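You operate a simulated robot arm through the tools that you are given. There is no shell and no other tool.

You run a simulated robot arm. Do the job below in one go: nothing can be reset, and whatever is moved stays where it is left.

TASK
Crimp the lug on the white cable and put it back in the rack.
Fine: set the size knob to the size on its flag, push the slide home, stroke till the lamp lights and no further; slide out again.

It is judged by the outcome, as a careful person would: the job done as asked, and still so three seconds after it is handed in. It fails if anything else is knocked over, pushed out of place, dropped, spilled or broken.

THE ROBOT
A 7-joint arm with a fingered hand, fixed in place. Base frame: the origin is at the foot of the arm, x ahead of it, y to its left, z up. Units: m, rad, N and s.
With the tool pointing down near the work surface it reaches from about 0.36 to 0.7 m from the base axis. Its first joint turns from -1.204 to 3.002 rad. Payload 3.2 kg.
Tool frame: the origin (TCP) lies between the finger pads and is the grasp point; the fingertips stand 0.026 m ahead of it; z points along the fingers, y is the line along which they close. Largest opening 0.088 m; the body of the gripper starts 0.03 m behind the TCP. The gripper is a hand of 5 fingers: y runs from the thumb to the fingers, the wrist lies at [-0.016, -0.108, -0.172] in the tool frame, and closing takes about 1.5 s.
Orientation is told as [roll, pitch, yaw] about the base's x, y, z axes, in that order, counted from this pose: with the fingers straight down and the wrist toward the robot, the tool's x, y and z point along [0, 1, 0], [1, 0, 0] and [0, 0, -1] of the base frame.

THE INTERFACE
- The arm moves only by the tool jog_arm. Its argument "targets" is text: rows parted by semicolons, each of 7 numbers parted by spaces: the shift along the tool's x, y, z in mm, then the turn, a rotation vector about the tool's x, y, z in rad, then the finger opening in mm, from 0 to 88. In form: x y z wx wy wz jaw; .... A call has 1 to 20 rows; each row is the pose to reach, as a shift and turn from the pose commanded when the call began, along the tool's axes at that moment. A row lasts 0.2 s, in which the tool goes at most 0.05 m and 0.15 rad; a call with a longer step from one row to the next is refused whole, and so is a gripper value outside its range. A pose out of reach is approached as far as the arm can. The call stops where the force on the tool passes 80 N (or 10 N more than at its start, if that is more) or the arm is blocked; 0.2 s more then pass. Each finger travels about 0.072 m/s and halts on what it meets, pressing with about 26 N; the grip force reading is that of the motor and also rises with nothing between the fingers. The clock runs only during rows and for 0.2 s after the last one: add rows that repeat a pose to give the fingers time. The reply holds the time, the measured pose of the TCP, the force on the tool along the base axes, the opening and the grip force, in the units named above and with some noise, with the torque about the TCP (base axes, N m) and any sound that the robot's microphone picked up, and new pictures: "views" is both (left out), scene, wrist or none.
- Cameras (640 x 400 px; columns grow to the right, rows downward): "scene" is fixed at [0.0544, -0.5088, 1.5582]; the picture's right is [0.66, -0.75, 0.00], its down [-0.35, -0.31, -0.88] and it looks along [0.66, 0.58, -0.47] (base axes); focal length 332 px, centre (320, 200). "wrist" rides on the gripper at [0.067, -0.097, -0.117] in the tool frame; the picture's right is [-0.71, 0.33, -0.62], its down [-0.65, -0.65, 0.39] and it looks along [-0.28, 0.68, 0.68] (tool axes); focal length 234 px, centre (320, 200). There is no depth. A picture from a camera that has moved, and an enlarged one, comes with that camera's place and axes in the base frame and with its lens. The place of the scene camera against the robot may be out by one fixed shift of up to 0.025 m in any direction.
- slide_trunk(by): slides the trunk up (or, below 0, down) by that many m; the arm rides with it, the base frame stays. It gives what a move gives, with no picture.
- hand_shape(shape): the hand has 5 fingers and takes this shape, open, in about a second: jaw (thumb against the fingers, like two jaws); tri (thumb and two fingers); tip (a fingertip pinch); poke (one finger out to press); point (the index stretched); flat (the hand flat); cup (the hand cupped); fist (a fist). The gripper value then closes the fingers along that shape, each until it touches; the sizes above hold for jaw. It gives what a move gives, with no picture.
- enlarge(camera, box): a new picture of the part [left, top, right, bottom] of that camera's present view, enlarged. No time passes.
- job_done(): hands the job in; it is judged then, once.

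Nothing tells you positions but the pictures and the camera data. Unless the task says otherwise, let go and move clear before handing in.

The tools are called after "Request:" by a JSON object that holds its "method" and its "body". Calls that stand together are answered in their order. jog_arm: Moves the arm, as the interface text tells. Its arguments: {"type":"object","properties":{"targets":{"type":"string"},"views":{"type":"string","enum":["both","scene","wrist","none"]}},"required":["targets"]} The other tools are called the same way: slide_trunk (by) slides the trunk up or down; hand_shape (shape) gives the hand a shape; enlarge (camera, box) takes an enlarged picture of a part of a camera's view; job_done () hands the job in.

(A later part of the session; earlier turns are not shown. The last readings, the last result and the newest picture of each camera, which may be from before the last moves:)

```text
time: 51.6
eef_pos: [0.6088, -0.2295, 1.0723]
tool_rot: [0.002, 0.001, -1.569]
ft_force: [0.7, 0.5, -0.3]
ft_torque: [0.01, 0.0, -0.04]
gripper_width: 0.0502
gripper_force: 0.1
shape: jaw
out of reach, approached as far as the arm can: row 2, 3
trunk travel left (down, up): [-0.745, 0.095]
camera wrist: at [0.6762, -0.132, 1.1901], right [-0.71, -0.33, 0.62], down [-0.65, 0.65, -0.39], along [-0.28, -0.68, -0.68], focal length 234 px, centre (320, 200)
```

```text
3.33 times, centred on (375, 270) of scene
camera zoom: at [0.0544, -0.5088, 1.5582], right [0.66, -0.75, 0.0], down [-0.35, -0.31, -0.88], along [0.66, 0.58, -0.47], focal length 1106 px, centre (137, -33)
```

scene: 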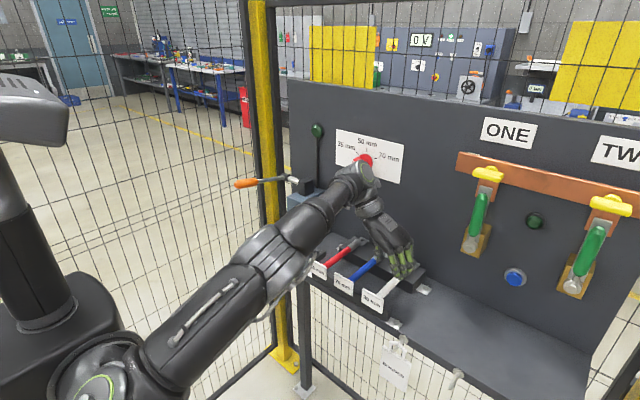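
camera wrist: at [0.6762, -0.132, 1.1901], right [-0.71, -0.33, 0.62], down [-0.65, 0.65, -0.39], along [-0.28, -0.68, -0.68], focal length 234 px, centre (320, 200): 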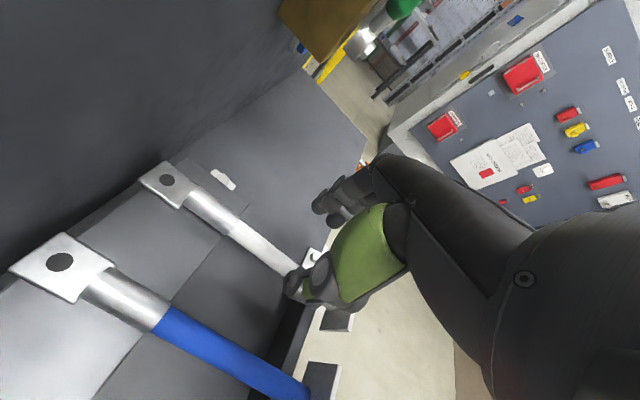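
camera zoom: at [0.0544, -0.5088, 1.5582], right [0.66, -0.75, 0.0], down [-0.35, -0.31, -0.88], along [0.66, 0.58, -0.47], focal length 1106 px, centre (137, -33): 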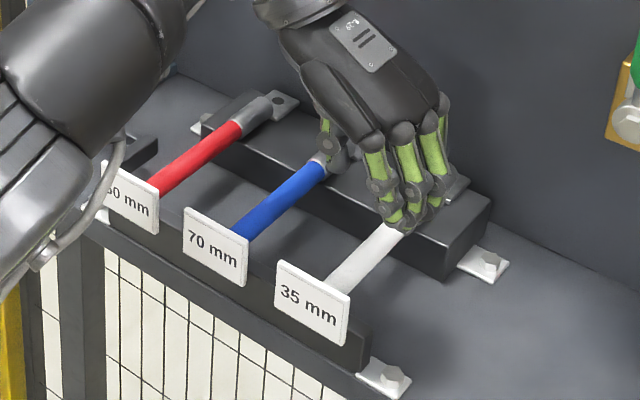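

The hand is over the cable with a 2 mm correction needed in y. I'll descend to about 18 mm above the cable axis.

Request:
{"method": "jog_arm", "body": {"targets": "0 2 15 0 0 0 50; 0 2 30 0 0 0 50; 0 2 45 0 0 0 50; 0 2 52 0 0 0 50; 0 2 52 0 0 0 50", "views": "both"}}

Request:
{"method": "enlarge", "body": {"camera": "wrist", "box": [200, 120, 440, 340]}}

Request:
{"method": "enlarge", "body": {"camera": "scene", "box": [340, 210, 440, 310]}}

```text
time: 52.9
eef_pos: [0.6107, -0.2326, 1.0207]
tool_rot: [0.003, 0.0, -1.571]
ft_force: [-0.2, 0.4, -0.3]
ft_torque: [-0.03, 0.0, -0.02]
gripper_width: 0.0503
gripper_force: 0.2
shape: jaw
trunk travel left (down, up): [-0.745, 0.095]
camera wrist: at [0.6776, -0.1349, 1.1381], right [-0.71, -0.33, 0.62], down [-0.65, 0.65, -0.39], along [-0.28, -0.68, -0.68], focal length 234 px, centre (320, 200)
```

scene: 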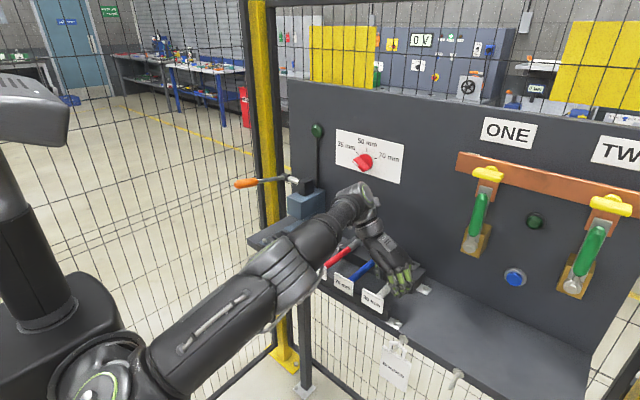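
wrist: 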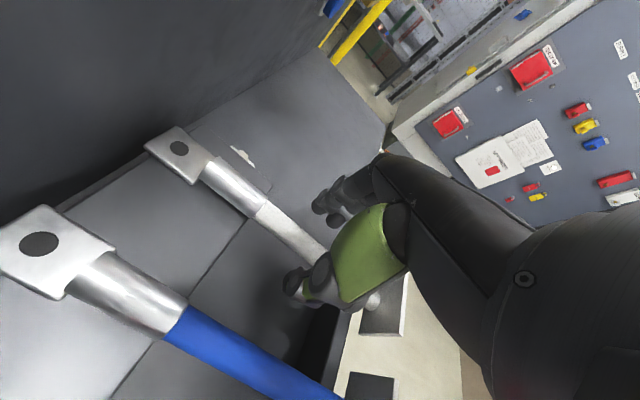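

```text
1.82 times, centred on (320, 230) of wrist
camera zoom: at [0.6776, -0.1349, 1.1381], right [-0.71, -0.33, 0.62], down [-0.65, 0.65, -0.39], along [-0.28, -0.68, -0.68], focal length 426 px, centre (320, 146)
```

zoom: 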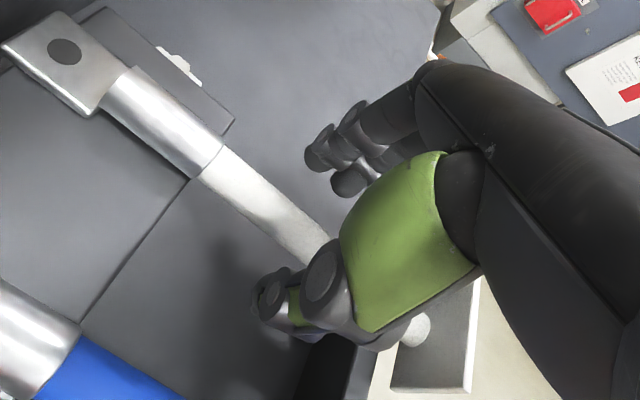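

```text
4.00 times, centred on (390, 260) of scene
camera zoom: at [0.0544, -0.5088, 1.5582], right [0.66, -0.75, 0.0], down [-0.35, -0.31, -0.88], along [0.66, 0.58, -0.47], focal length 1328 px, centre (40, -40)
```

zoom: 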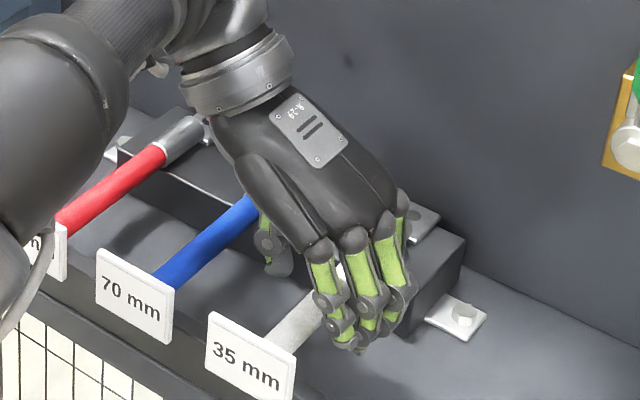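

Clear so far, no contact. I'll go down the last 8 mm and close on the cable gently.

Request:
{"method": "jog_arm", "body": {"targets": "0 -1 4 0 0 0 50; 0 -1 8 0 0 0 50; 0 -1 8 0 0 0 40; 0 -1 8 0 0 0 30; 0 -1 8 0 0 0 20; 0 -1 8 0 0 0 12; 0 -1 8 0 0 0 8; 0 -1 8 0 0 0 4; 0 -1 8 0 0 0 4; 0 -1 8 0 0 0 4", "views": "both"}}

Request:
{"method": "enlarge", "body": {"camera": "wrist", "box": [200, 120, 440, 340]}}

Request:
{"method": "enlarge", "body": {"camera": "scene", "box": [340, 210, 440, 310]}}

```text
time: 55.0
eef_pos: [0.6116, -0.2308, 1.013]
tool_rot: [0.002, 0.002, -1.568]
ft_force: [-0.6, 1.4, -0.8]
ft_torque: [-0.01, 0.01, 0.08]
gripper_width: 0.0121
gripper_force: 26.1
shape: jaw
trunk travel left (down, up): [-0.745, 0.095]
camera wrist: at [0.6774, -0.1334, 1.1301], right [-0.71, -0.33, 0.62], down [-0.65, 0.65, -0.39], along [-0.28, -0.68, -0.68], focal length 234 px, centre (320, 200)
```

scene: 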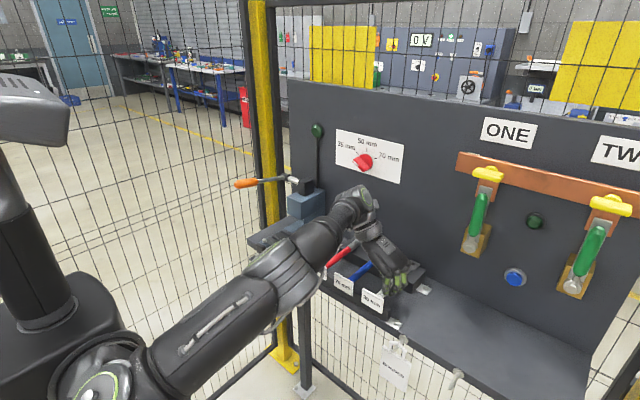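
wrist: 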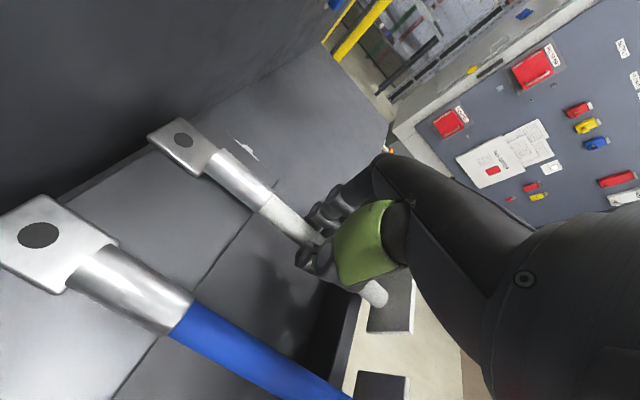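

```text
1.82 times, centred on (320, 230) of wrist
camera zoom: at [0.6774, -0.1334, 1.1301], right [-0.71, -0.33, 0.62], down [-0.65, 0.65, -0.39], along [-0.28, -0.68, -0.68], focal length 426 px, centre (320, 146)
```

zoom: 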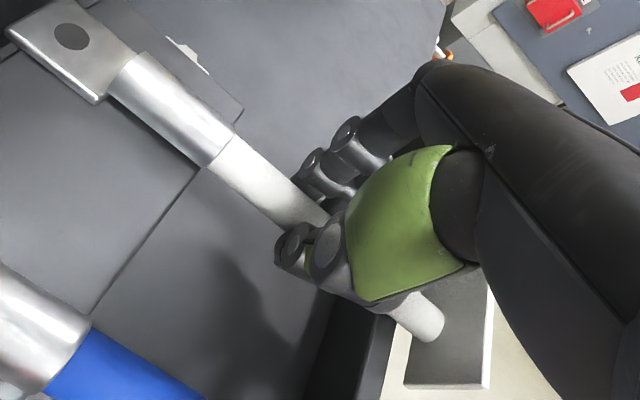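

```text
4.00 times, centred on (390, 260) of scene
camera zoom: at [0.0544, -0.5088, 1.5582], right [0.66, -0.75, 0.0], down [-0.35, -0.31, -0.88], along [0.66, 0.58, -0.47], focal length 1328 px, centre (40, -40)
```

zoom: 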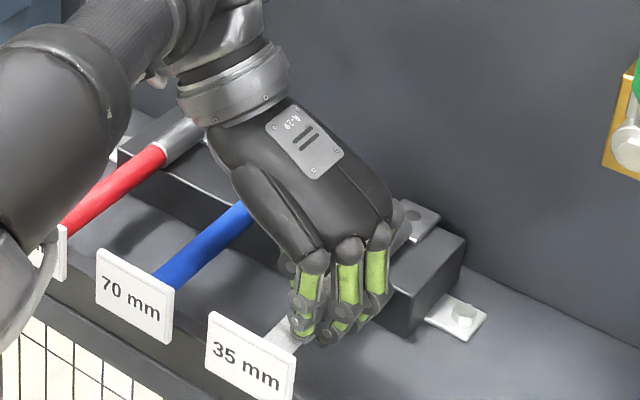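

The grip is firm (12 mm, 26 N). I'll lift straight up and check that the cable comes along level.

Request:
{"method": "jog_arm", "body": {"targets": "0 0 -5 0 0 0 4; 0 0 -15 0 0 0 4; 0 0 -30 0 0 0 4; 0 0 -45 0 0 0 4; 0 0 -60 0 0 0 4; 0 0 -75 0 0 0 4; 0 0 -75 0 0 0 4", "views": "both"}}

Request:
{"method": "enlarge", "body": {"camera": "scene", "box": [320, 180, 440, 300]}}

```text
time: 56.6
eef_pos: [0.6114, -0.2309, 1.0893]
tool_rot: [-0.001, 0.002, -1.571]
ft_force: [0.0, 1.3, -1.3]
ft_torque: [0.0, 0.05, 0.0]
gripper_width: 0.012
gripper_force: 25.8
shape: jaw
trunk travel left (down, up): [-0.745, 0.095]
camera wrist: at [0.678, -0.1348, 1.2051], right [-0.71, -0.33, 0.62], down [-0.65, 0.65, -0.39], along [-0.28, -0.68, -0.68], focal length 234 px, centre (320, 200)
```

scene: 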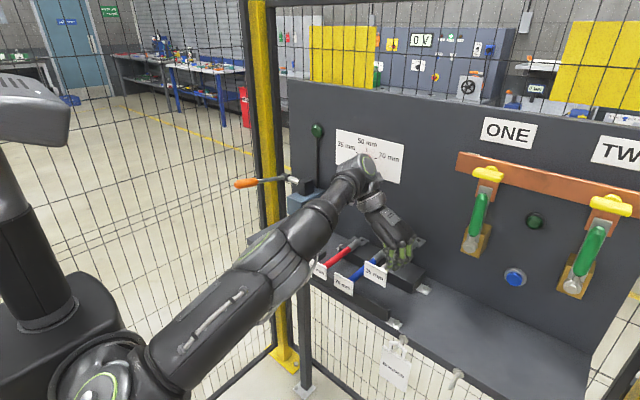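
wrist: 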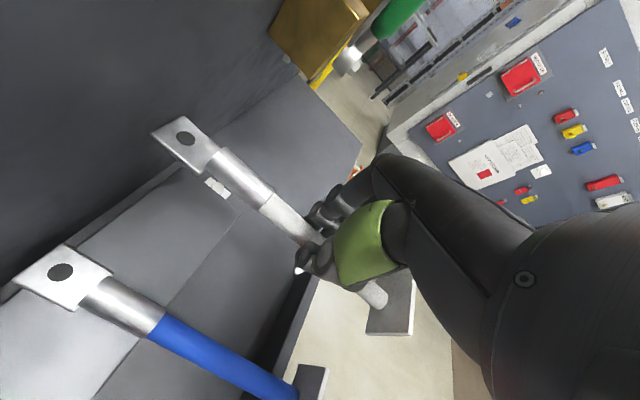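

```text
3.33 times, centred on (380, 240) of scene
camera zoom: at [0.0544, -0.5088, 1.5582], right [0.66, -0.75, 0.0], down [-0.35, -0.31, -0.88], along [0.66, 0.58, -0.47], focal length 1106 px, centre (120, 67)
```

zoom: 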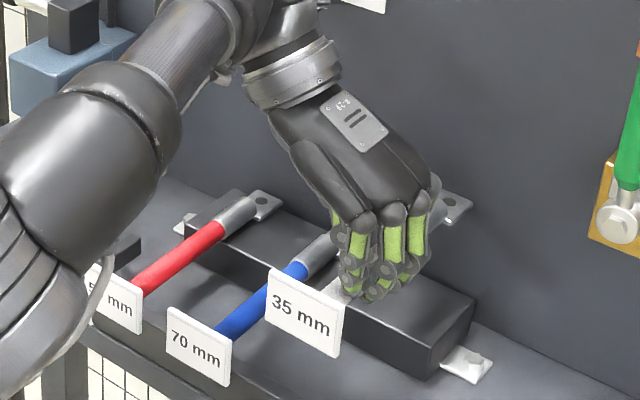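

The cable came up level. I'll pull back clear of the panel, then turn the hand to yaw 0 so the lug points toward +y, while moving over to the slide side.

Request:
{"method": "jog_arm", "body": {"targets": "-35 0 0 0 0 0 4; -70 0 0 0 0 0 4; -110 0 0 0 0 0 4; -150 0 0 0 0 0 4; -160 -15 0 0 0 -0.14 4; -160 -35 0 0 0 -0.28 4; -160 -55 0 0 0 -0.42 4; -160 -75 0 0 0 -0.56 4; -160 -95 0 0 0 -0.7 4; -160 -115 0 0 0 -0.84 4; -160 -135 0 0 0 -0.98 4; -160 -155 0 0 0 -1.12 4; -160 -175 0 0 0 -1.26 4; -160 -195 0 0 0 -1.4 4; -160 -215 0 0 0 -1.5 4; -160 -231 0 0 0 -1.571 4; -160 -231 0 0 0 -1.571 4", "views": "both"}}

```text
time: 60.2
eef_pos: [0.4514, -0.0003, 1.0883]
tool_rot: [0.001, -0.002, 0.003]
ft_force: [0.4, -0.1, -1.5]
ft_torque: [0.0, 0.01, -0.03]
gripper_width: 0.012
gripper_force: 25.8
shape: jaw
trunk travel left (down, up): [-0.745, 0.095]
camera wrist: at [0.3529, 0.0656, 1.2049], right [0.33, -0.71, 0.62], down [-0.65, -0.65, -0.39], along [0.68, -0.28, -0.68], focal length 234 px, centre (320, 200)
```

scene: 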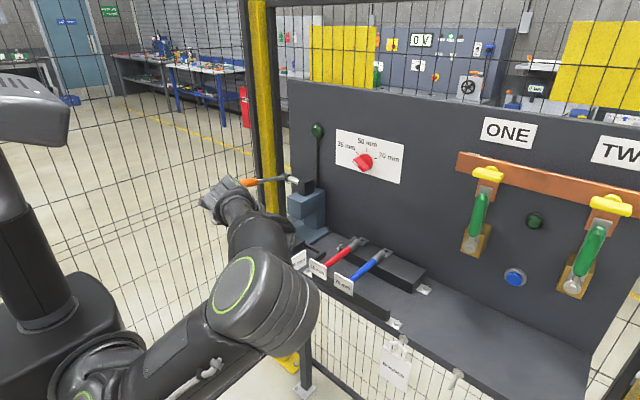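
wrist: 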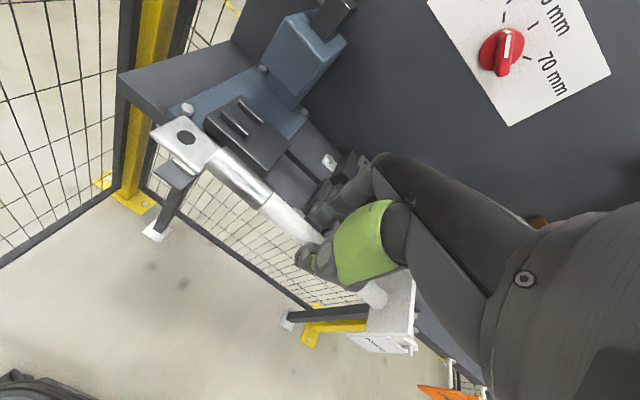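

The cable is now along y with the lug toward +y. I'll enlarge the view of the nest and the lug to plan the lay-in.

Request:
{"method": "enlarge", "body": {"camera": "wrist", "box": [130, 60, 370, 280]}}

Request:
{"method": "enlarge", "body": {"camera": "wrist", "box": [180, 80, 320, 180]}}

```text
1.82 times, centred on (250, 170) of wrist
camera zoom: at [0.3529, 0.0656, 1.2049], right [0.33, -0.71, 0.62], down [-0.65, -0.65, -0.39], along [0.68, -0.28, -0.68], focal length 426 px, centre (447, 254)
```

zoom: 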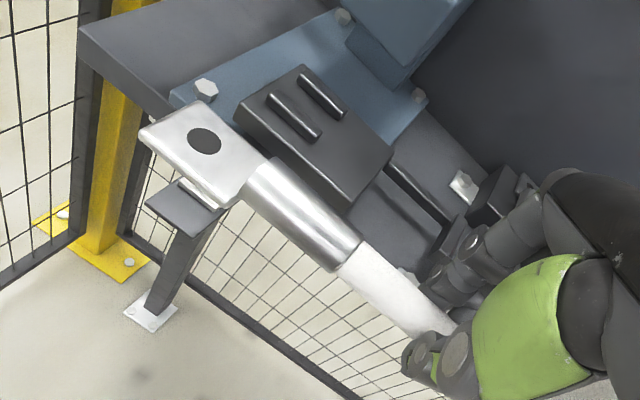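

```text
4.00 times, centred on (250, 130) of wrist
camera zoom: at [0.3529, 0.0656, 1.2049], right [0.33, -0.71, 0.62], down [-0.65, -0.65, -0.39], along [0.68, -0.28, -0.68], focal length 937 px, centre (600, 480)
```

zoom: 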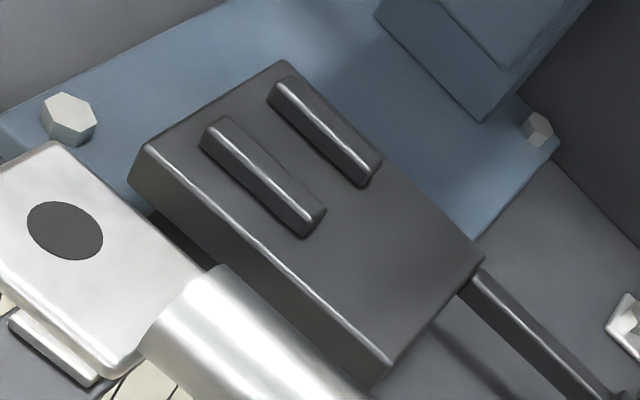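

Measured: nest axis x≈0.581, ridges y≈0.098 to 0.135 with top z≈0.992, plate top z≈0.975. The barrel centre lies 67 mm ahead of the TCP along +y. I'll move over closer, still high, and check clearance to the press head.

Request:
{"method": "jog_arm", "body": {"targets": "15 20 -10 0 0 0 4; 30 40 -20 0 0 0 4; 47 70 -20 0 0 0 4; 47 90 -20 0 0 0 4; 47 90 -20 0 0 0 4", "views": "both"}}

Request:
{"method": "enlarge", "body": {"camera": "wrist", "box": [130, 40, 390, 280]}}

Request:
{"method": "enlarge", "body": {"camera": "scene", "box": [230, 150, 370, 270]}}

```text
time: 61.5
eef_pos: [0.5396, 0.0474, 1.1084]
tool_rot: [0.0, -0.003, 0.001]
ft_force: [0.4, 0.2, -2.5]
ft_torque: [-0.02, 0.05, 0.01]
gripper_width: 0.0119
gripper_force: 26.1
shape: jaw
trunk travel left (down, up): [-0.745, 0.095]
camera wrist: at [0.4418, 0.1144, 1.2253], right [0.33, -0.71, 0.62], down [-0.65, -0.65, -0.39], along [0.68, -0.28, -0.68], focal length 234 px, centre (320, 200)
```

scene: 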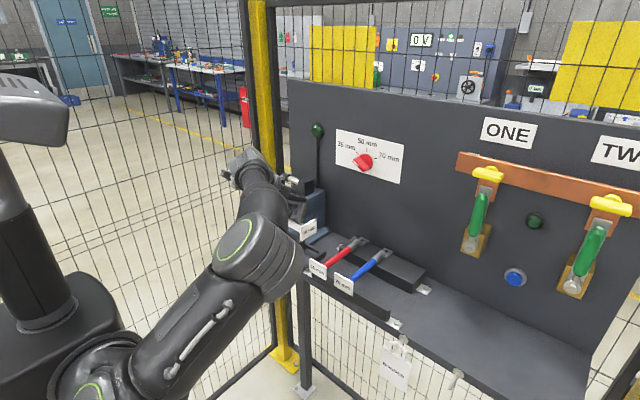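
wrist: 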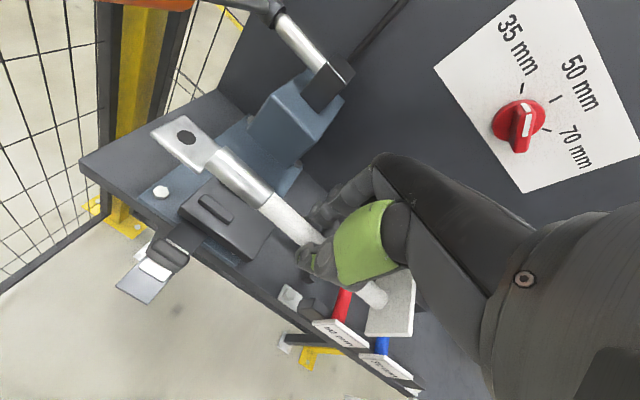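

```text
1.67 times, centred on (260, 160) of wrist
camera zoom: at [0.4418, 0.1144, 1.2253], right [0.33, -0.71, 0.62], down [-0.65, -0.65, -0.39], along [0.68, -0.28, -0.68], focal length 390 px, centre (420, 267)
```

zoom: 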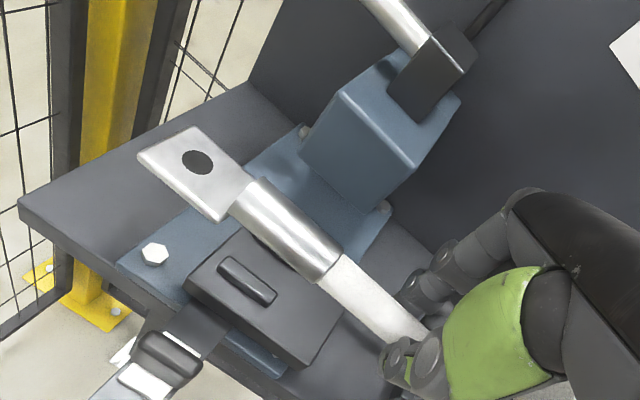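

```text
3.33 times, centred on (300, 210) of scene
camera zoom: at [0.0544, -0.5088, 1.5582], right [0.66, -0.75, 0.0], down [-0.35, -0.31, -0.88], along [0.66, 0.58, -0.47], focal length 1106 px, centre (387, 167)
```

zoom: 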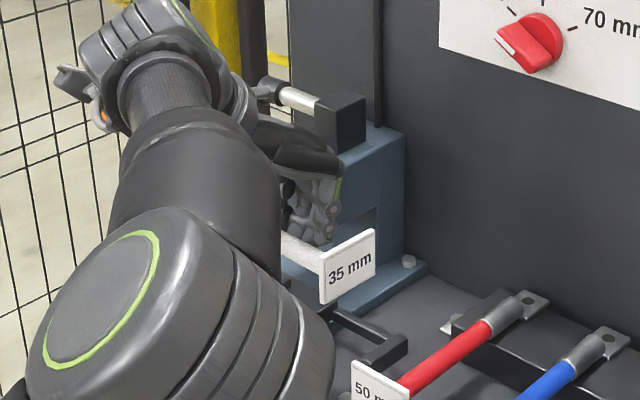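

The press head's front is at x≈0.644, which clears the knuckles. The cable sits skewed about 3° in the hand, so I'll correct that by a small yaw and hover just above the nest.

Request:
{"method": "jog_arm", "body": {"targets": "0 15 15 0 0 -0.025 4; 0 30 30 0 0 -0.05 4; 0 43 45 0 0 -0.05 4; 0 43 60 0 0 -0.05 4; 0 43 70 0 0 -0.05 4; 0 43 70 0 0 -0.05 4", "views": "both"}}

Request:
{"method": "enlarge", "body": {"camera": "wrist", "box": [140, 80, 360, 280]}}

Request:
{"method": "enlarge", "body": {"camera": "scene", "box": [240, 170, 360, 280]}}

```text
time: 62.9
eef_pos: [0.5821, 0.048, 1.0398]
tool_rot: [0.001, -0.002, 0.05]
ft_force: [0.5, 0.8, -1.6]
ft_torque: [0.02, 0.04, -0.04]
gripper_width: 0.0121
gripper_force: 26.9
shape: jaw
trunk travel left (down, up): [-0.745, 0.095]
camera wrist: at [0.482, 0.1082, 1.1555], right [0.37, -0.69, 0.62], down [-0.62, -0.68, -0.39], along [0.69, -0.24, -0.68], focal length 234 px, centre (320, 200)
```

scene: 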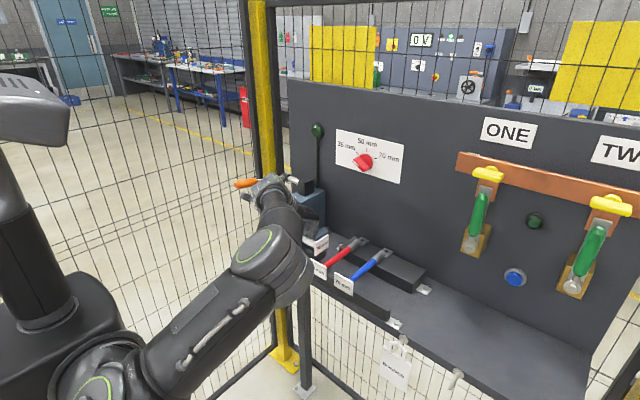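
wrist: 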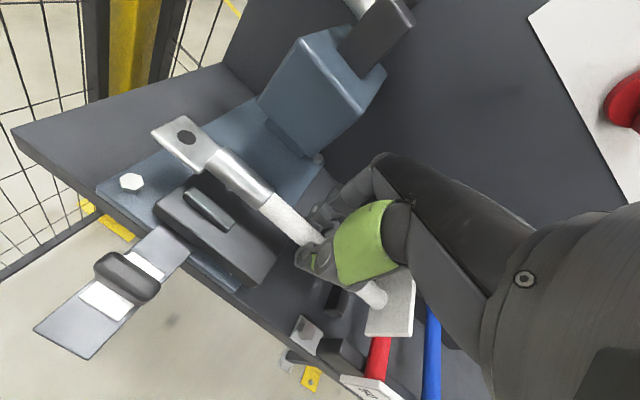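

```text
2.00 times, centred on (250, 180) of wrist
camera zoom: at [0.482, 0.1082, 1.1555], right [0.37, -0.69, 0.62], down [-0.62, -0.68, -0.39], along [0.69, -0.24, -0.68], focal length 468 px, centre (460, 240)
```

zoom: 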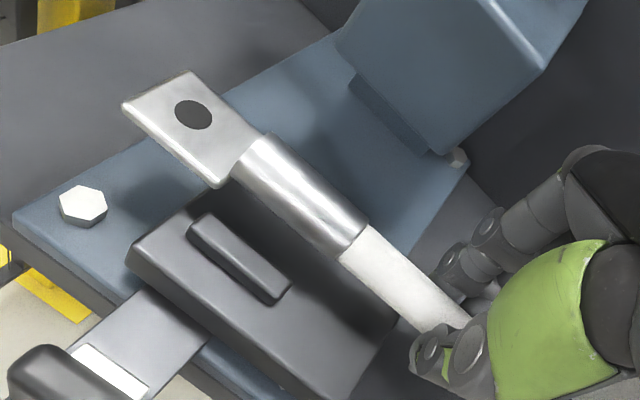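

```text
3.64 times, centred on (300, 225) of scene
camera zoom: at [0.0544, -0.5088, 1.5582], right [0.66, -0.75, 0.0], down [-0.35, -0.31, -0.88], along [0.66, 0.58, -0.47], focal length 1207 px, centre (393, 109)
```

zoom: 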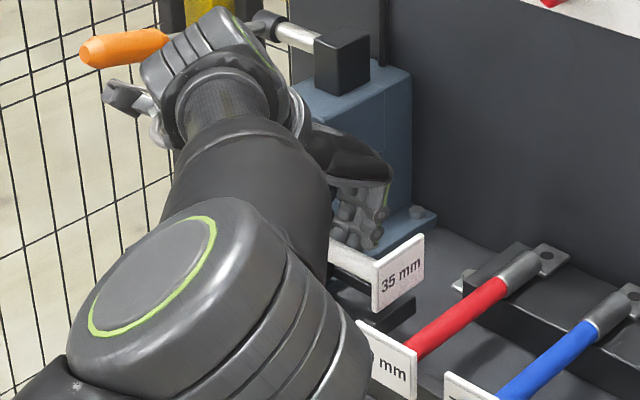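

The lug is over the nest, 1.5 mm short in x. I'll correct that and lower to just above the plate.

Request:
{"method": "jog_arm", "body": {"targets": "0 1.5 8 0 0 0 4; 0 1.5 16 0 0 0 4; 0 1.5 24 0 0 0 4; 0 1.5 30 0 0 0 4; 0 1.5 30 0 0 0 4", "views": "both"}}

Request:
{"method": "enlarge", "body": {"camera": "wrist", "box": [140, 80, 360, 280]}}

Request:
{"method": "enlarge", "body": {"camera": "scene", "box": [290, 200, 370, 270]}}

```text
time: 64.0
eef_pos: [0.5825, 0.0462, 1.021]
tool_rot: [0.007, -0.022, 0.048]
ft_force: [7.2, -2.9, 42.7]
ft_torque: [0.02, -0.35, -0.01]
gripper_width: 0.0141
gripper_force: 26.3
shape: jaw
trunk travel left (down, up): [-0.745, 0.095]
camera wrist: at [0.4794, 0.1071, 1.1349], right [0.35, -0.7, 0.63], down [-0.61, -0.68, -0.41], along [0.71, -0.24, -0.66], focal length 234 px, centre (320, 200)
```

scene: 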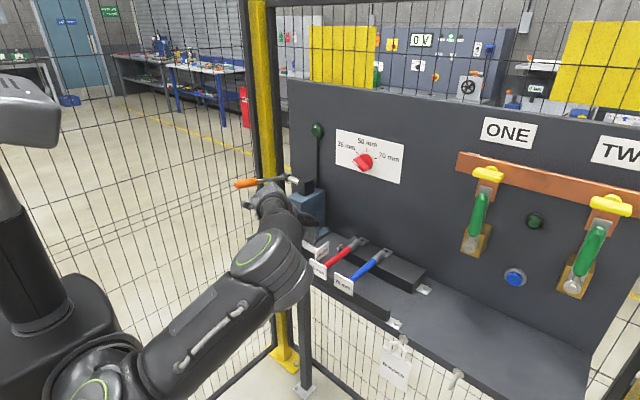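
wrist: 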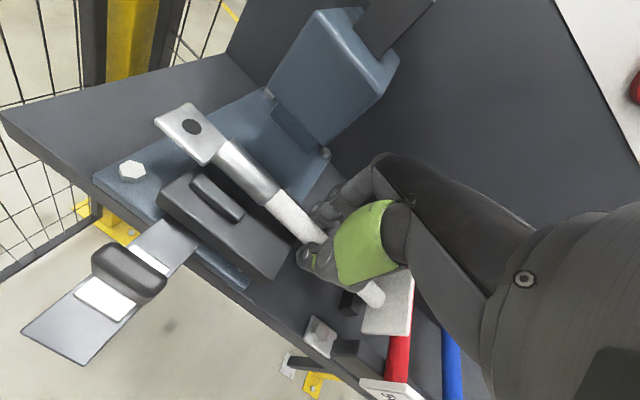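

```text
2.00 times, centred on (250, 180) of wrist
camera zoom: at [0.4794, 0.1071, 1.1349], right [0.35, -0.7, 0.63], down [-0.61, -0.68, -0.41], along [0.71, -0.24, -0.66], focal length 468 px, centre (460, 240)
```

zoom: 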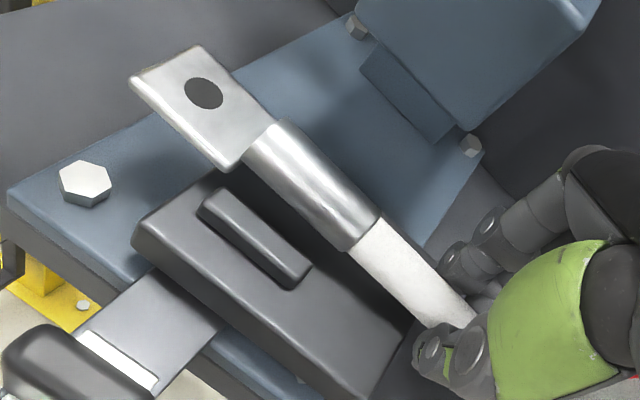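

```text
5.71 times, centred on (330, 235) of scene
camera zoom: at [0.0544, -0.5088, 1.5582], right [0.66, -0.75, 0.0], down [-0.35, -0.31, -0.88], along [0.66, 0.58, -0.47], focal length 1897 px, centre (263, 0)
```

zoom: 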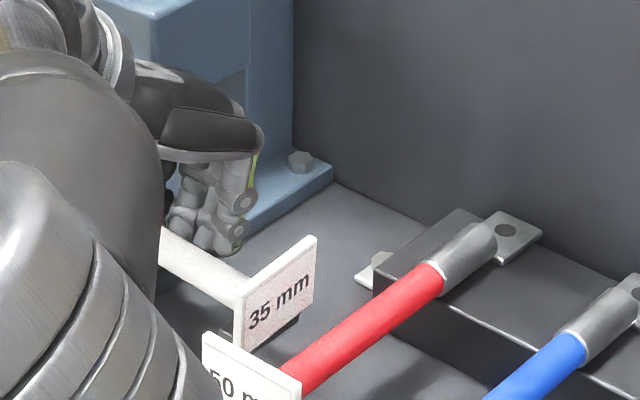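

The hand met resistance (43 N) higher than expected, with balanced torque, so something is touching before the lug is seated. I'll back up a few millimetres first and look closely.

Request:
{"method": "jog_arm", "body": {"targets": "0 0 -6 0 0 0 4; 0 0 -10 0 0 0 4; 0 0 -10 0 0 0 4", "views": "wrist"}}

Request:
{"method": "enlarge", "body": {"camera": "wrist", "box": [290, 220, 430, 360]}}

Request:
{"method": "enlarge", "body": {"camera": "wrist", "box": [140, 80, 360, 280]}}

Request:
{"method": "enlarge", "body": {"camera": "scene", "box": [295, 215, 355, 265]}}

```text
time: 64.8
eef_pos: [0.5838, 0.0466, 1.0206]
tool_rot: [0.002, -0.007, 0.051]
ft_force: [6.0, -0.9, 21.7]
ft_torque: [0.11, -0.23, 0.05]
gripper_width: 0.0143
gripper_force: 25.0
shape: jaw
trunk travel left (down, up): [-0.745, 0.095]
camera wrist: at [0.4815, 0.1077, 1.1371], right [0.36, -0.69, 0.62], down [-0.62, -0.68, -0.39], along [0.7, -0.24, -0.67], focal length 234 px, centre (320, 200)
```

wrist: 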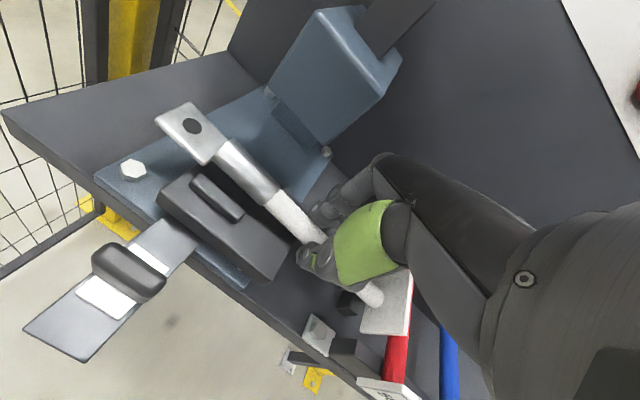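

```text
2.86 times, centred on (360, 290) of wrist
camera zoom: at [0.4815, 0.1077, 1.1371], right [0.36, -0.69, 0.62], down [-0.62, -0.68, -0.39], along [0.7, -0.24, -0.67], focal length 669 px, centre (206, -57)
```

zoom: 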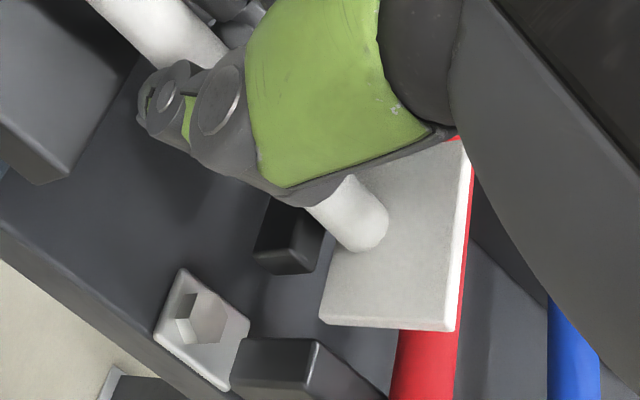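

```text
2.00 times, centred on (250, 180) of wrist
camera zoom: at [0.4815, 0.1077, 1.1371], right [0.36, -0.69, 0.62], down [-0.62, -0.68, -0.39], along [0.7, -0.24, -0.67], focal length 468 px, centre (460, 240)
```

zoom: 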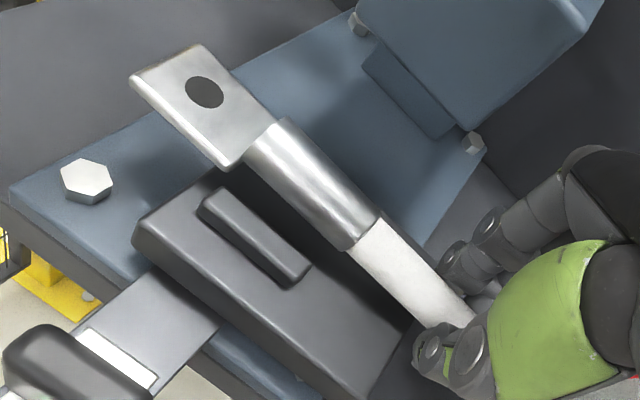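

```text
8.00 times, centred on (325, 240) of scene
camera zoom: at [0.0544, -0.5088, 1.5582], right [0.66, -0.75, 0.0], down [-0.35, -0.31, -0.88], along [0.66, 0.58, -0.47], focal length 2655 px, centre (280, -120)
```

zoom: 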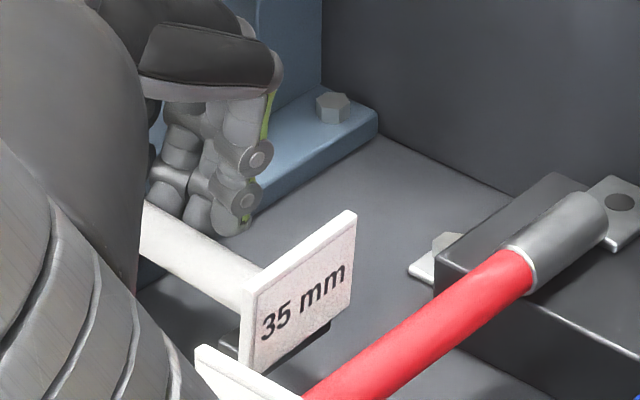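

I now have better numbers from widely spaced views: ridge tops z≈0.998, plate z≈0.984, nest axis x≈0.578. So the barrel is sitting on the far ridge, about 6 mm too far in x. I'll lift clear and look again with more zoom.

Request:
{"method": "jog_arm", "body": {"targets": "0 0 -8 0 0 0 4; 0 0 -16 0 0 0 4; 0 0 -24 0 0 0 4; 0 0 -24 0 0 0 4", "views": "both"}}

Request:
{"method": "enlarge", "body": {"camera": "wrist", "box": [310, 250, 410, 340]}}

Request:
{"method": "enlarge", "body": {"camera": "wrist", "box": [140, 80, 360, 280]}}

Request:
{"method": "enlarge", "body": {"camera": "scene", "box": [290, 205, 350, 255]}}

```text
time: 65.8
eef_pos: [0.584, 0.0461, 1.0419]
tool_rot: [0.0, 0.0, 0.052]
ft_force: [-0.2, -1.0, -0.9]
ft_torque: [-0.02, 0.01, -0.03]
gripper_width: 0.0136
gripper_force: 26.4
shape: jaw
trunk travel left (down, up): [-0.745, 0.095]
camera wrist: at [0.4837, 0.1082, 1.159], right [0.37, -0.69, 0.62], down [-0.62, -0.68, -0.39], along [0.69, -0.24, -0.68], focal length 234 px, centre (320, 200)
```

scene: 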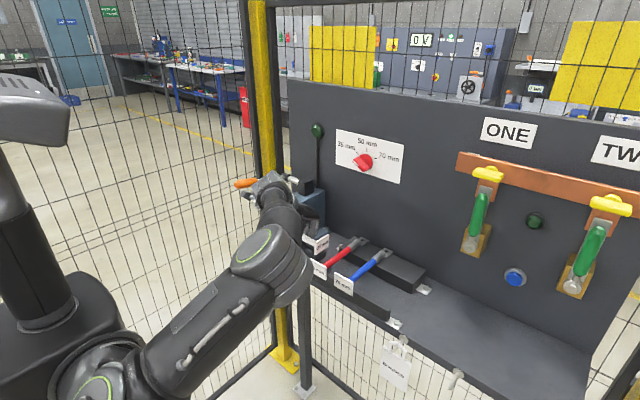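
wrist: 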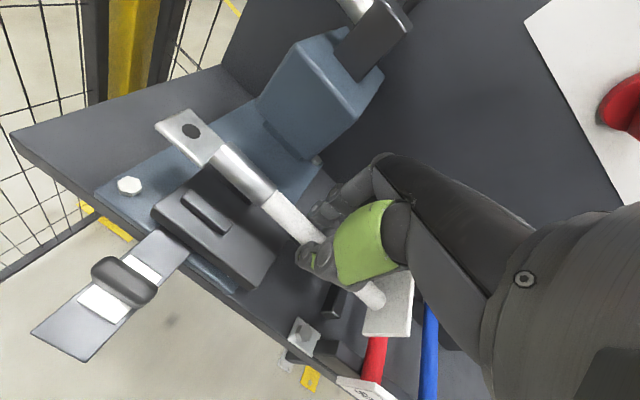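

```text
4.44 times, centred on (360, 295) of wrist
camera zoom: at [0.4837, 0.1082, 1.159], right [0.37, -0.69, 0.62], down [-0.62, -0.68, -0.39], along [0.69, -0.24, -0.68], focal length 1041 px, centre (142, -222)
```

zoom: 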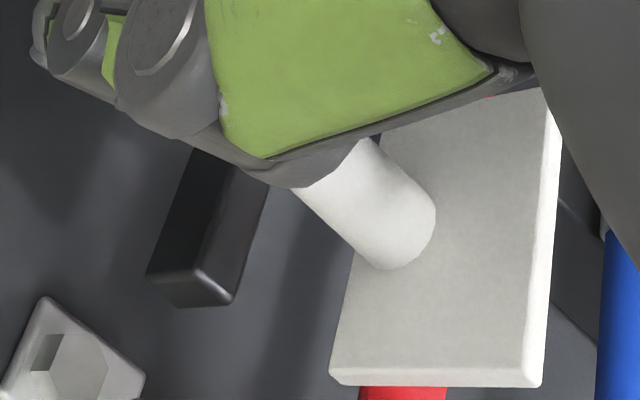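

```text
2.00 times, centred on (250, 180) of wrist
camera zoom: at [0.4837, 0.1082, 1.159], right [0.37, -0.69, 0.62], down [-0.62, -0.68, -0.39], along [0.69, -0.24, -0.68], focal length 468 px, centre (460, 240)
```

zoom: 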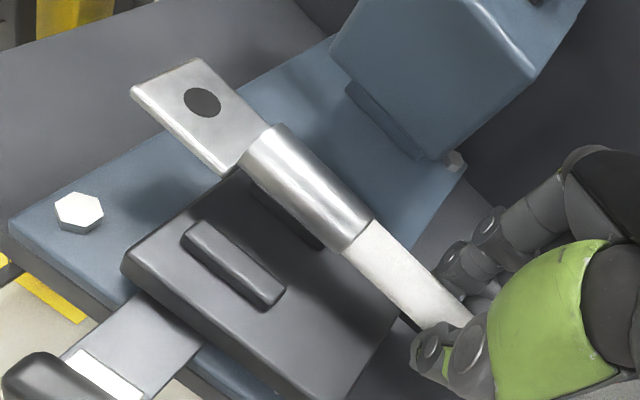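

```text
8.00 times, centred on (320, 230) of scene
camera zoom: at [0.0544, -0.5088, 1.5582], right [0.66, -0.75, 0.0], down [-0.35, -0.31, -0.88], along [0.66, 0.58, -0.47], focal length 2655 px, centre (320, -40)
```

zoom: 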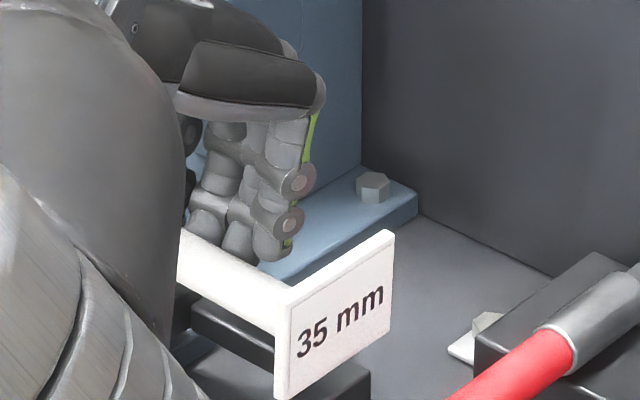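

The palm shoulder of the lug sits right at the ridge ends, and the barrel is a few mm too far in x. I'll shift -5 mm in x and +4 mm in y, then lower in small steps while watching the force.

Request:
{"method": "jog_arm", "body": {"targets": "2 -2.5 0 0 0 0 4; 4.2 -4.8 0 0 0 0 4; 4.2 -4.8 5 0 0 0 4; 4.2 -4.8 10 0 0 0 4; 4.2 -4.8 14 0 0 0 4; 4.2 -4.8 14 0 0 0 4", "views": "wrist"}}

Request:
{"method": "enlarge", "body": {"camera": "wrist", "box": [140, 80, 360, 280]}}

```text
time: 67.2
eef_pos: [0.5804, 0.0513, 1.0275]
tool_rot: [0.003, 0.0, 0.051]
ft_force: [-1.5, -0.8, -2.4]
ft_torque: [0.03, 0.01, 0.01]
gripper_width: 0.0137
gripper_force: 26.4
shape: jaw
trunk travel left (down, up): [-0.745, 0.095]
camera wrist: at [0.4787, 0.1122, 1.1448], right [0.37, -0.69, 0.62], down [-0.62, -0.68, -0.39], along [0.69, -0.24, -0.68], focal length 234 px, centre (320, 200)
```

wrist: 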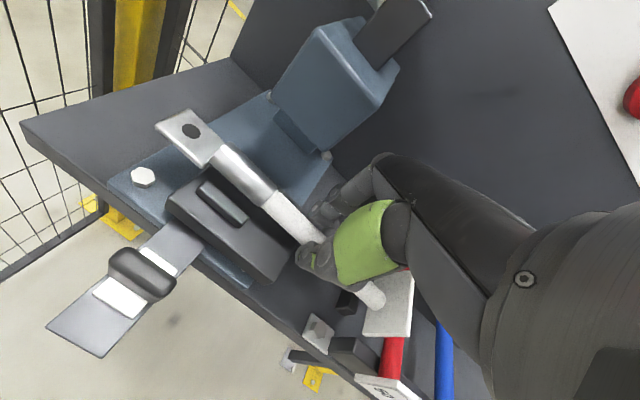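

```text
2.00 times, centred on (250, 180) of wrist
camera zoom: at [0.4787, 0.1122, 1.1448], right [0.37, -0.69, 0.62], down [-0.62, -0.68, -0.39], along [0.69, -0.24, -0.68], focal length 468 px, centre (460, 240)
```

zoom: 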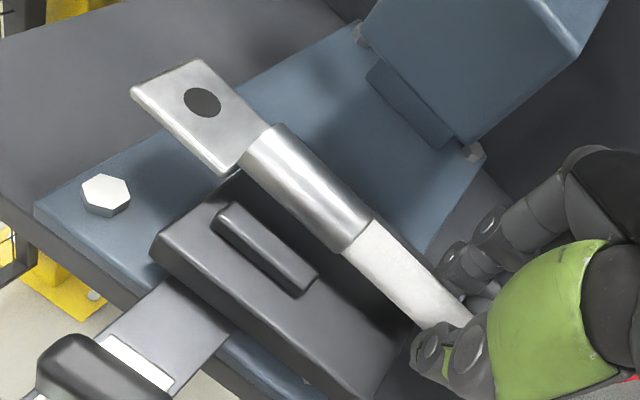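

The barrel now lines up with the nest within about 1 mm and there is no contact. I'll lower another 9 mm in small steps.

Request:
{"method": "jog_arm", "body": {"targets": "0 0 3 0 0 0 4; 0 0 6 0 0 0 4; 0 0 8 0 0 0 4; 0 0 8 0 0 0 4", "views": "wrist"}}

Request:
{"method": "enlarge", "body": {"camera": "wrist", "box": [140, 80, 360, 280]}}

```text
time: 68.2
eef_pos: [0.5796, 0.0514, 1.0197]
tool_rot: [0.001, -0.003, 0.05]
ft_force: [-0.8, 0.1, -2.1]
ft_torque: [-0.03, -0.02, 0.05]
gripper_width: 0.0135
gripper_force: 26.7
shape: jaw
trunk travel left (down, up): [-0.745, 0.095]
camera wrist: at [0.4793, 0.1129, 1.1368], right [0.37, -0.69, 0.62], down [-0.62, -0.68, -0.39], along [0.69, -0.24, -0.68], focal length 234 px, centre (320, 200)
```

wrist: 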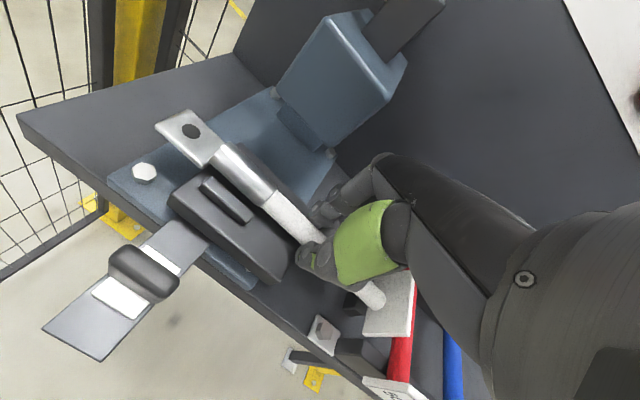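

```text
2.00 times, centred on (250, 180) of wrist
camera zoom: at [0.4793, 0.1129, 1.1368], right [0.37, -0.69, 0.62], down [-0.62, -0.68, -0.39], along [0.69, -0.24, -0.68], focal length 468 px, centre (460, 240)
```

zoom: 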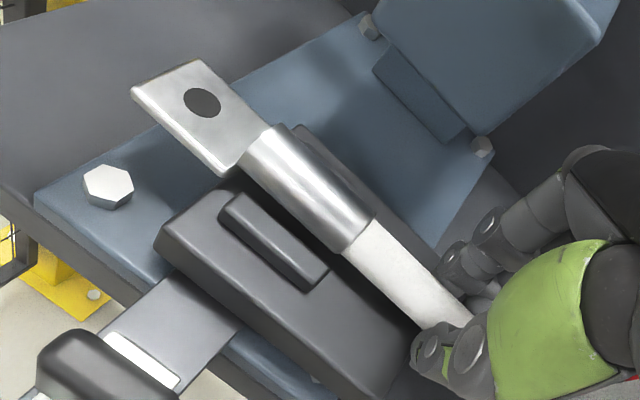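

No contact now at the height where it touched before, so it is going between the ridges. I'll continue down another 8 mm.

Request:
{"method": "jog_arm", "body": {"targets": "0 0 2 0 0 0 4; 0 0 4 0 0 0 4; 0 0 6 0 0 0 4; 0 0 8 0 0 0 4; 0 0 8 0 0 0 4", "views": "wrist"}}

Request:
{"method": "enlarge", "body": {"camera": "wrist", "box": [140, 80, 360, 280]}}

```text
time: 69.5
eef_pos: [0.5782, 0.0496, 1.0155]
tool_rot: [0.004, -0.009, 0.051]
ft_force: [5.3, -2.3, 21.3]
ft_torque: [-0.23, -0.13, 0.05]
gripper_width: 0.0135
gripper_force: 25.2
shape: jaw
trunk travel left (down, up): [-0.745, 0.095]
camera wrist: at [0.4775, 0.1111, 1.1323], right [0.36, -0.69, 0.62], down [-0.62, -0.68, -0.4], along [0.7, -0.24, -0.67], focal length 234 px, centre (320, 200)
```

wrist: 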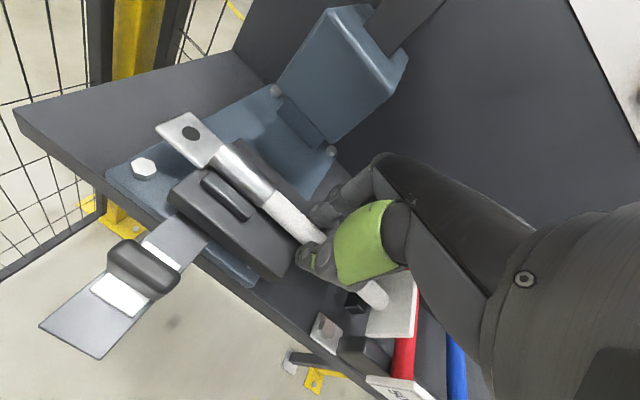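

```text
2.00 times, centred on (250, 180) of wrist
camera zoom: at [0.4775, 0.1111, 1.1323], right [0.36, -0.69, 0.62], down [-0.62, -0.68, -0.4], along [0.7, -0.24, -0.67], focal length 468 px, centre (460, 240)
```

zoom: 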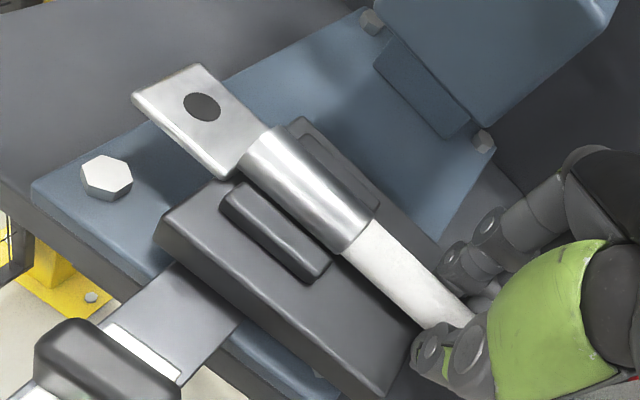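

Contact at 21 N with both ridges visible either side of the barrel. I'll zoom right in to see whether it is seated.

Request:
{"method": "enlarge", "body": {"camera": "wrist", "box": [190, 120, 290, 220]}}

Request:
{"method": "enlarge", "body": {"camera": "wrist", "box": [320, 260, 440, 360]}}

Request:
{"method": "enlarge", "body": {"camera": "scene", "box": [290, 205, 350, 255]}}

```text
4.00 times, centred on (240, 170) of wrist
camera zoom: at [0.4775, 0.1111, 1.1323], right [0.36, -0.69, 0.62], down [-0.62, -0.68, -0.4], along [0.7, -0.24, -0.67], focal length 937 px, centre (640, 320)
```

zoom: 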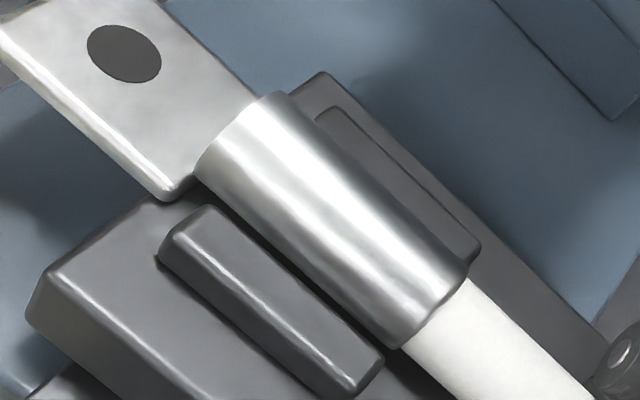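

```text
4.00 times, centred on (380, 310) of wrist
camera zoom: at [0.4775, 0.1111, 1.1323], right [0.36, -0.69, 0.62], down [-0.62, -0.68, -0.4], along [0.7, -0.24, -0.67], focal length 937 px, centre (80, -240)
```

zoom: 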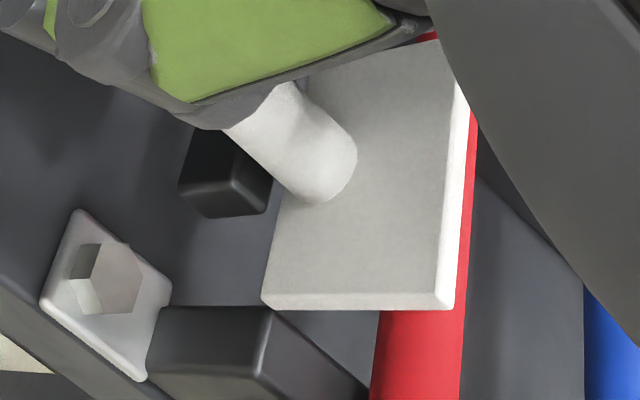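

```text
8.00 times, centred on (320, 230) of scene
camera zoom: at [0.0544, -0.5088, 1.5582], right [0.66, -0.75, 0.0], down [-0.35, -0.31, -0.88], along [0.66, 0.58, -0.47], focal length 2655 px, centre (320, -40)
```

zoom: 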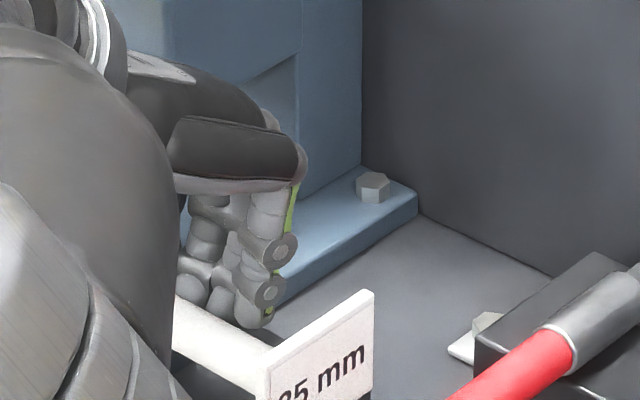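

The barrel is part-way in but touching the far ridge's inner edge; it needs about 2.5 mm more toward -x. I'll ease up, shift, and press down gently again.

Request:
{"method": "jog_arm", "body": {"targets": "0 0 -4 0 0 0 4; 0 -1.5 -4 0 0 0 4; 0 -3 -4 0 0 0 4; 0 -3 -2 0 0 0 4; 0 -3 0 0 0 0 4; 0 -3 0 0 0 0 4", "views": "wrist"}}

Request:
{"method": "enlarge", "body": {"camera": "wrist", "box": [190, 120, 290, 220]}}

```text
time: 70.8
eef_pos: [0.578, 0.0489, 1.0154]
tool_rot: [0.003, -0.01, 0.051]
ft_force: [11.5, -2.0, 24.3]
ft_torque: [-0.32, -0.36, 0.1]
gripper_width: 0.014
gripper_force: 26.2
shape: jaw
trunk travel left (down, up): [-0.745, 0.095]
camera wrist: at [0.4762, 0.1112, 1.1321], right [0.36, -0.69, 0.62], down [-0.62, -0.68, -0.4], along [0.7, -0.24, -0.67], focal length 234 px, centre (320, 200)
```

wrist: 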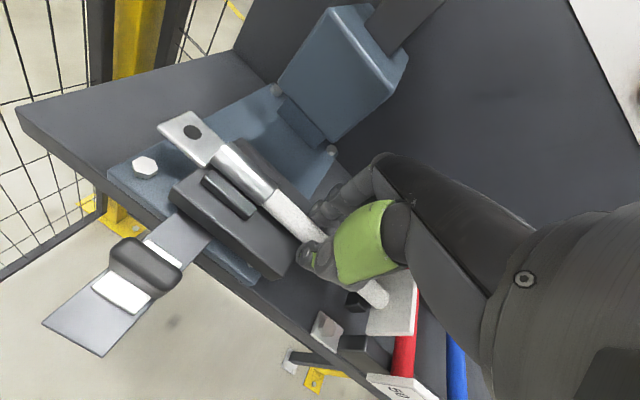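

```text
4.00 times, centred on (240, 170) of wrist
camera zoom: at [0.4762, 0.1112, 1.1321], right [0.36, -0.69, 0.62], down [-0.62, -0.68, -0.4], along [0.7, -0.24, -0.67], focal length 937 px, centre (640, 320)
```

zoom: 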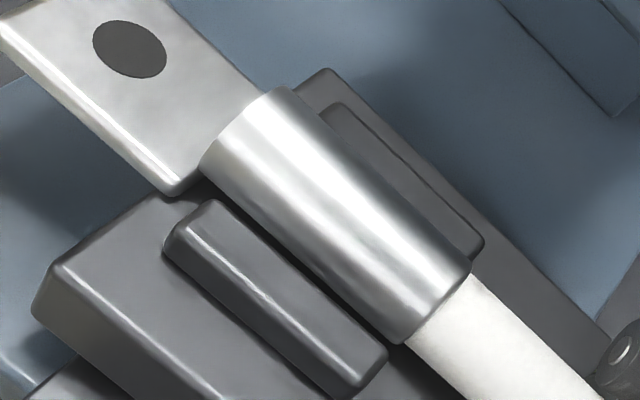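

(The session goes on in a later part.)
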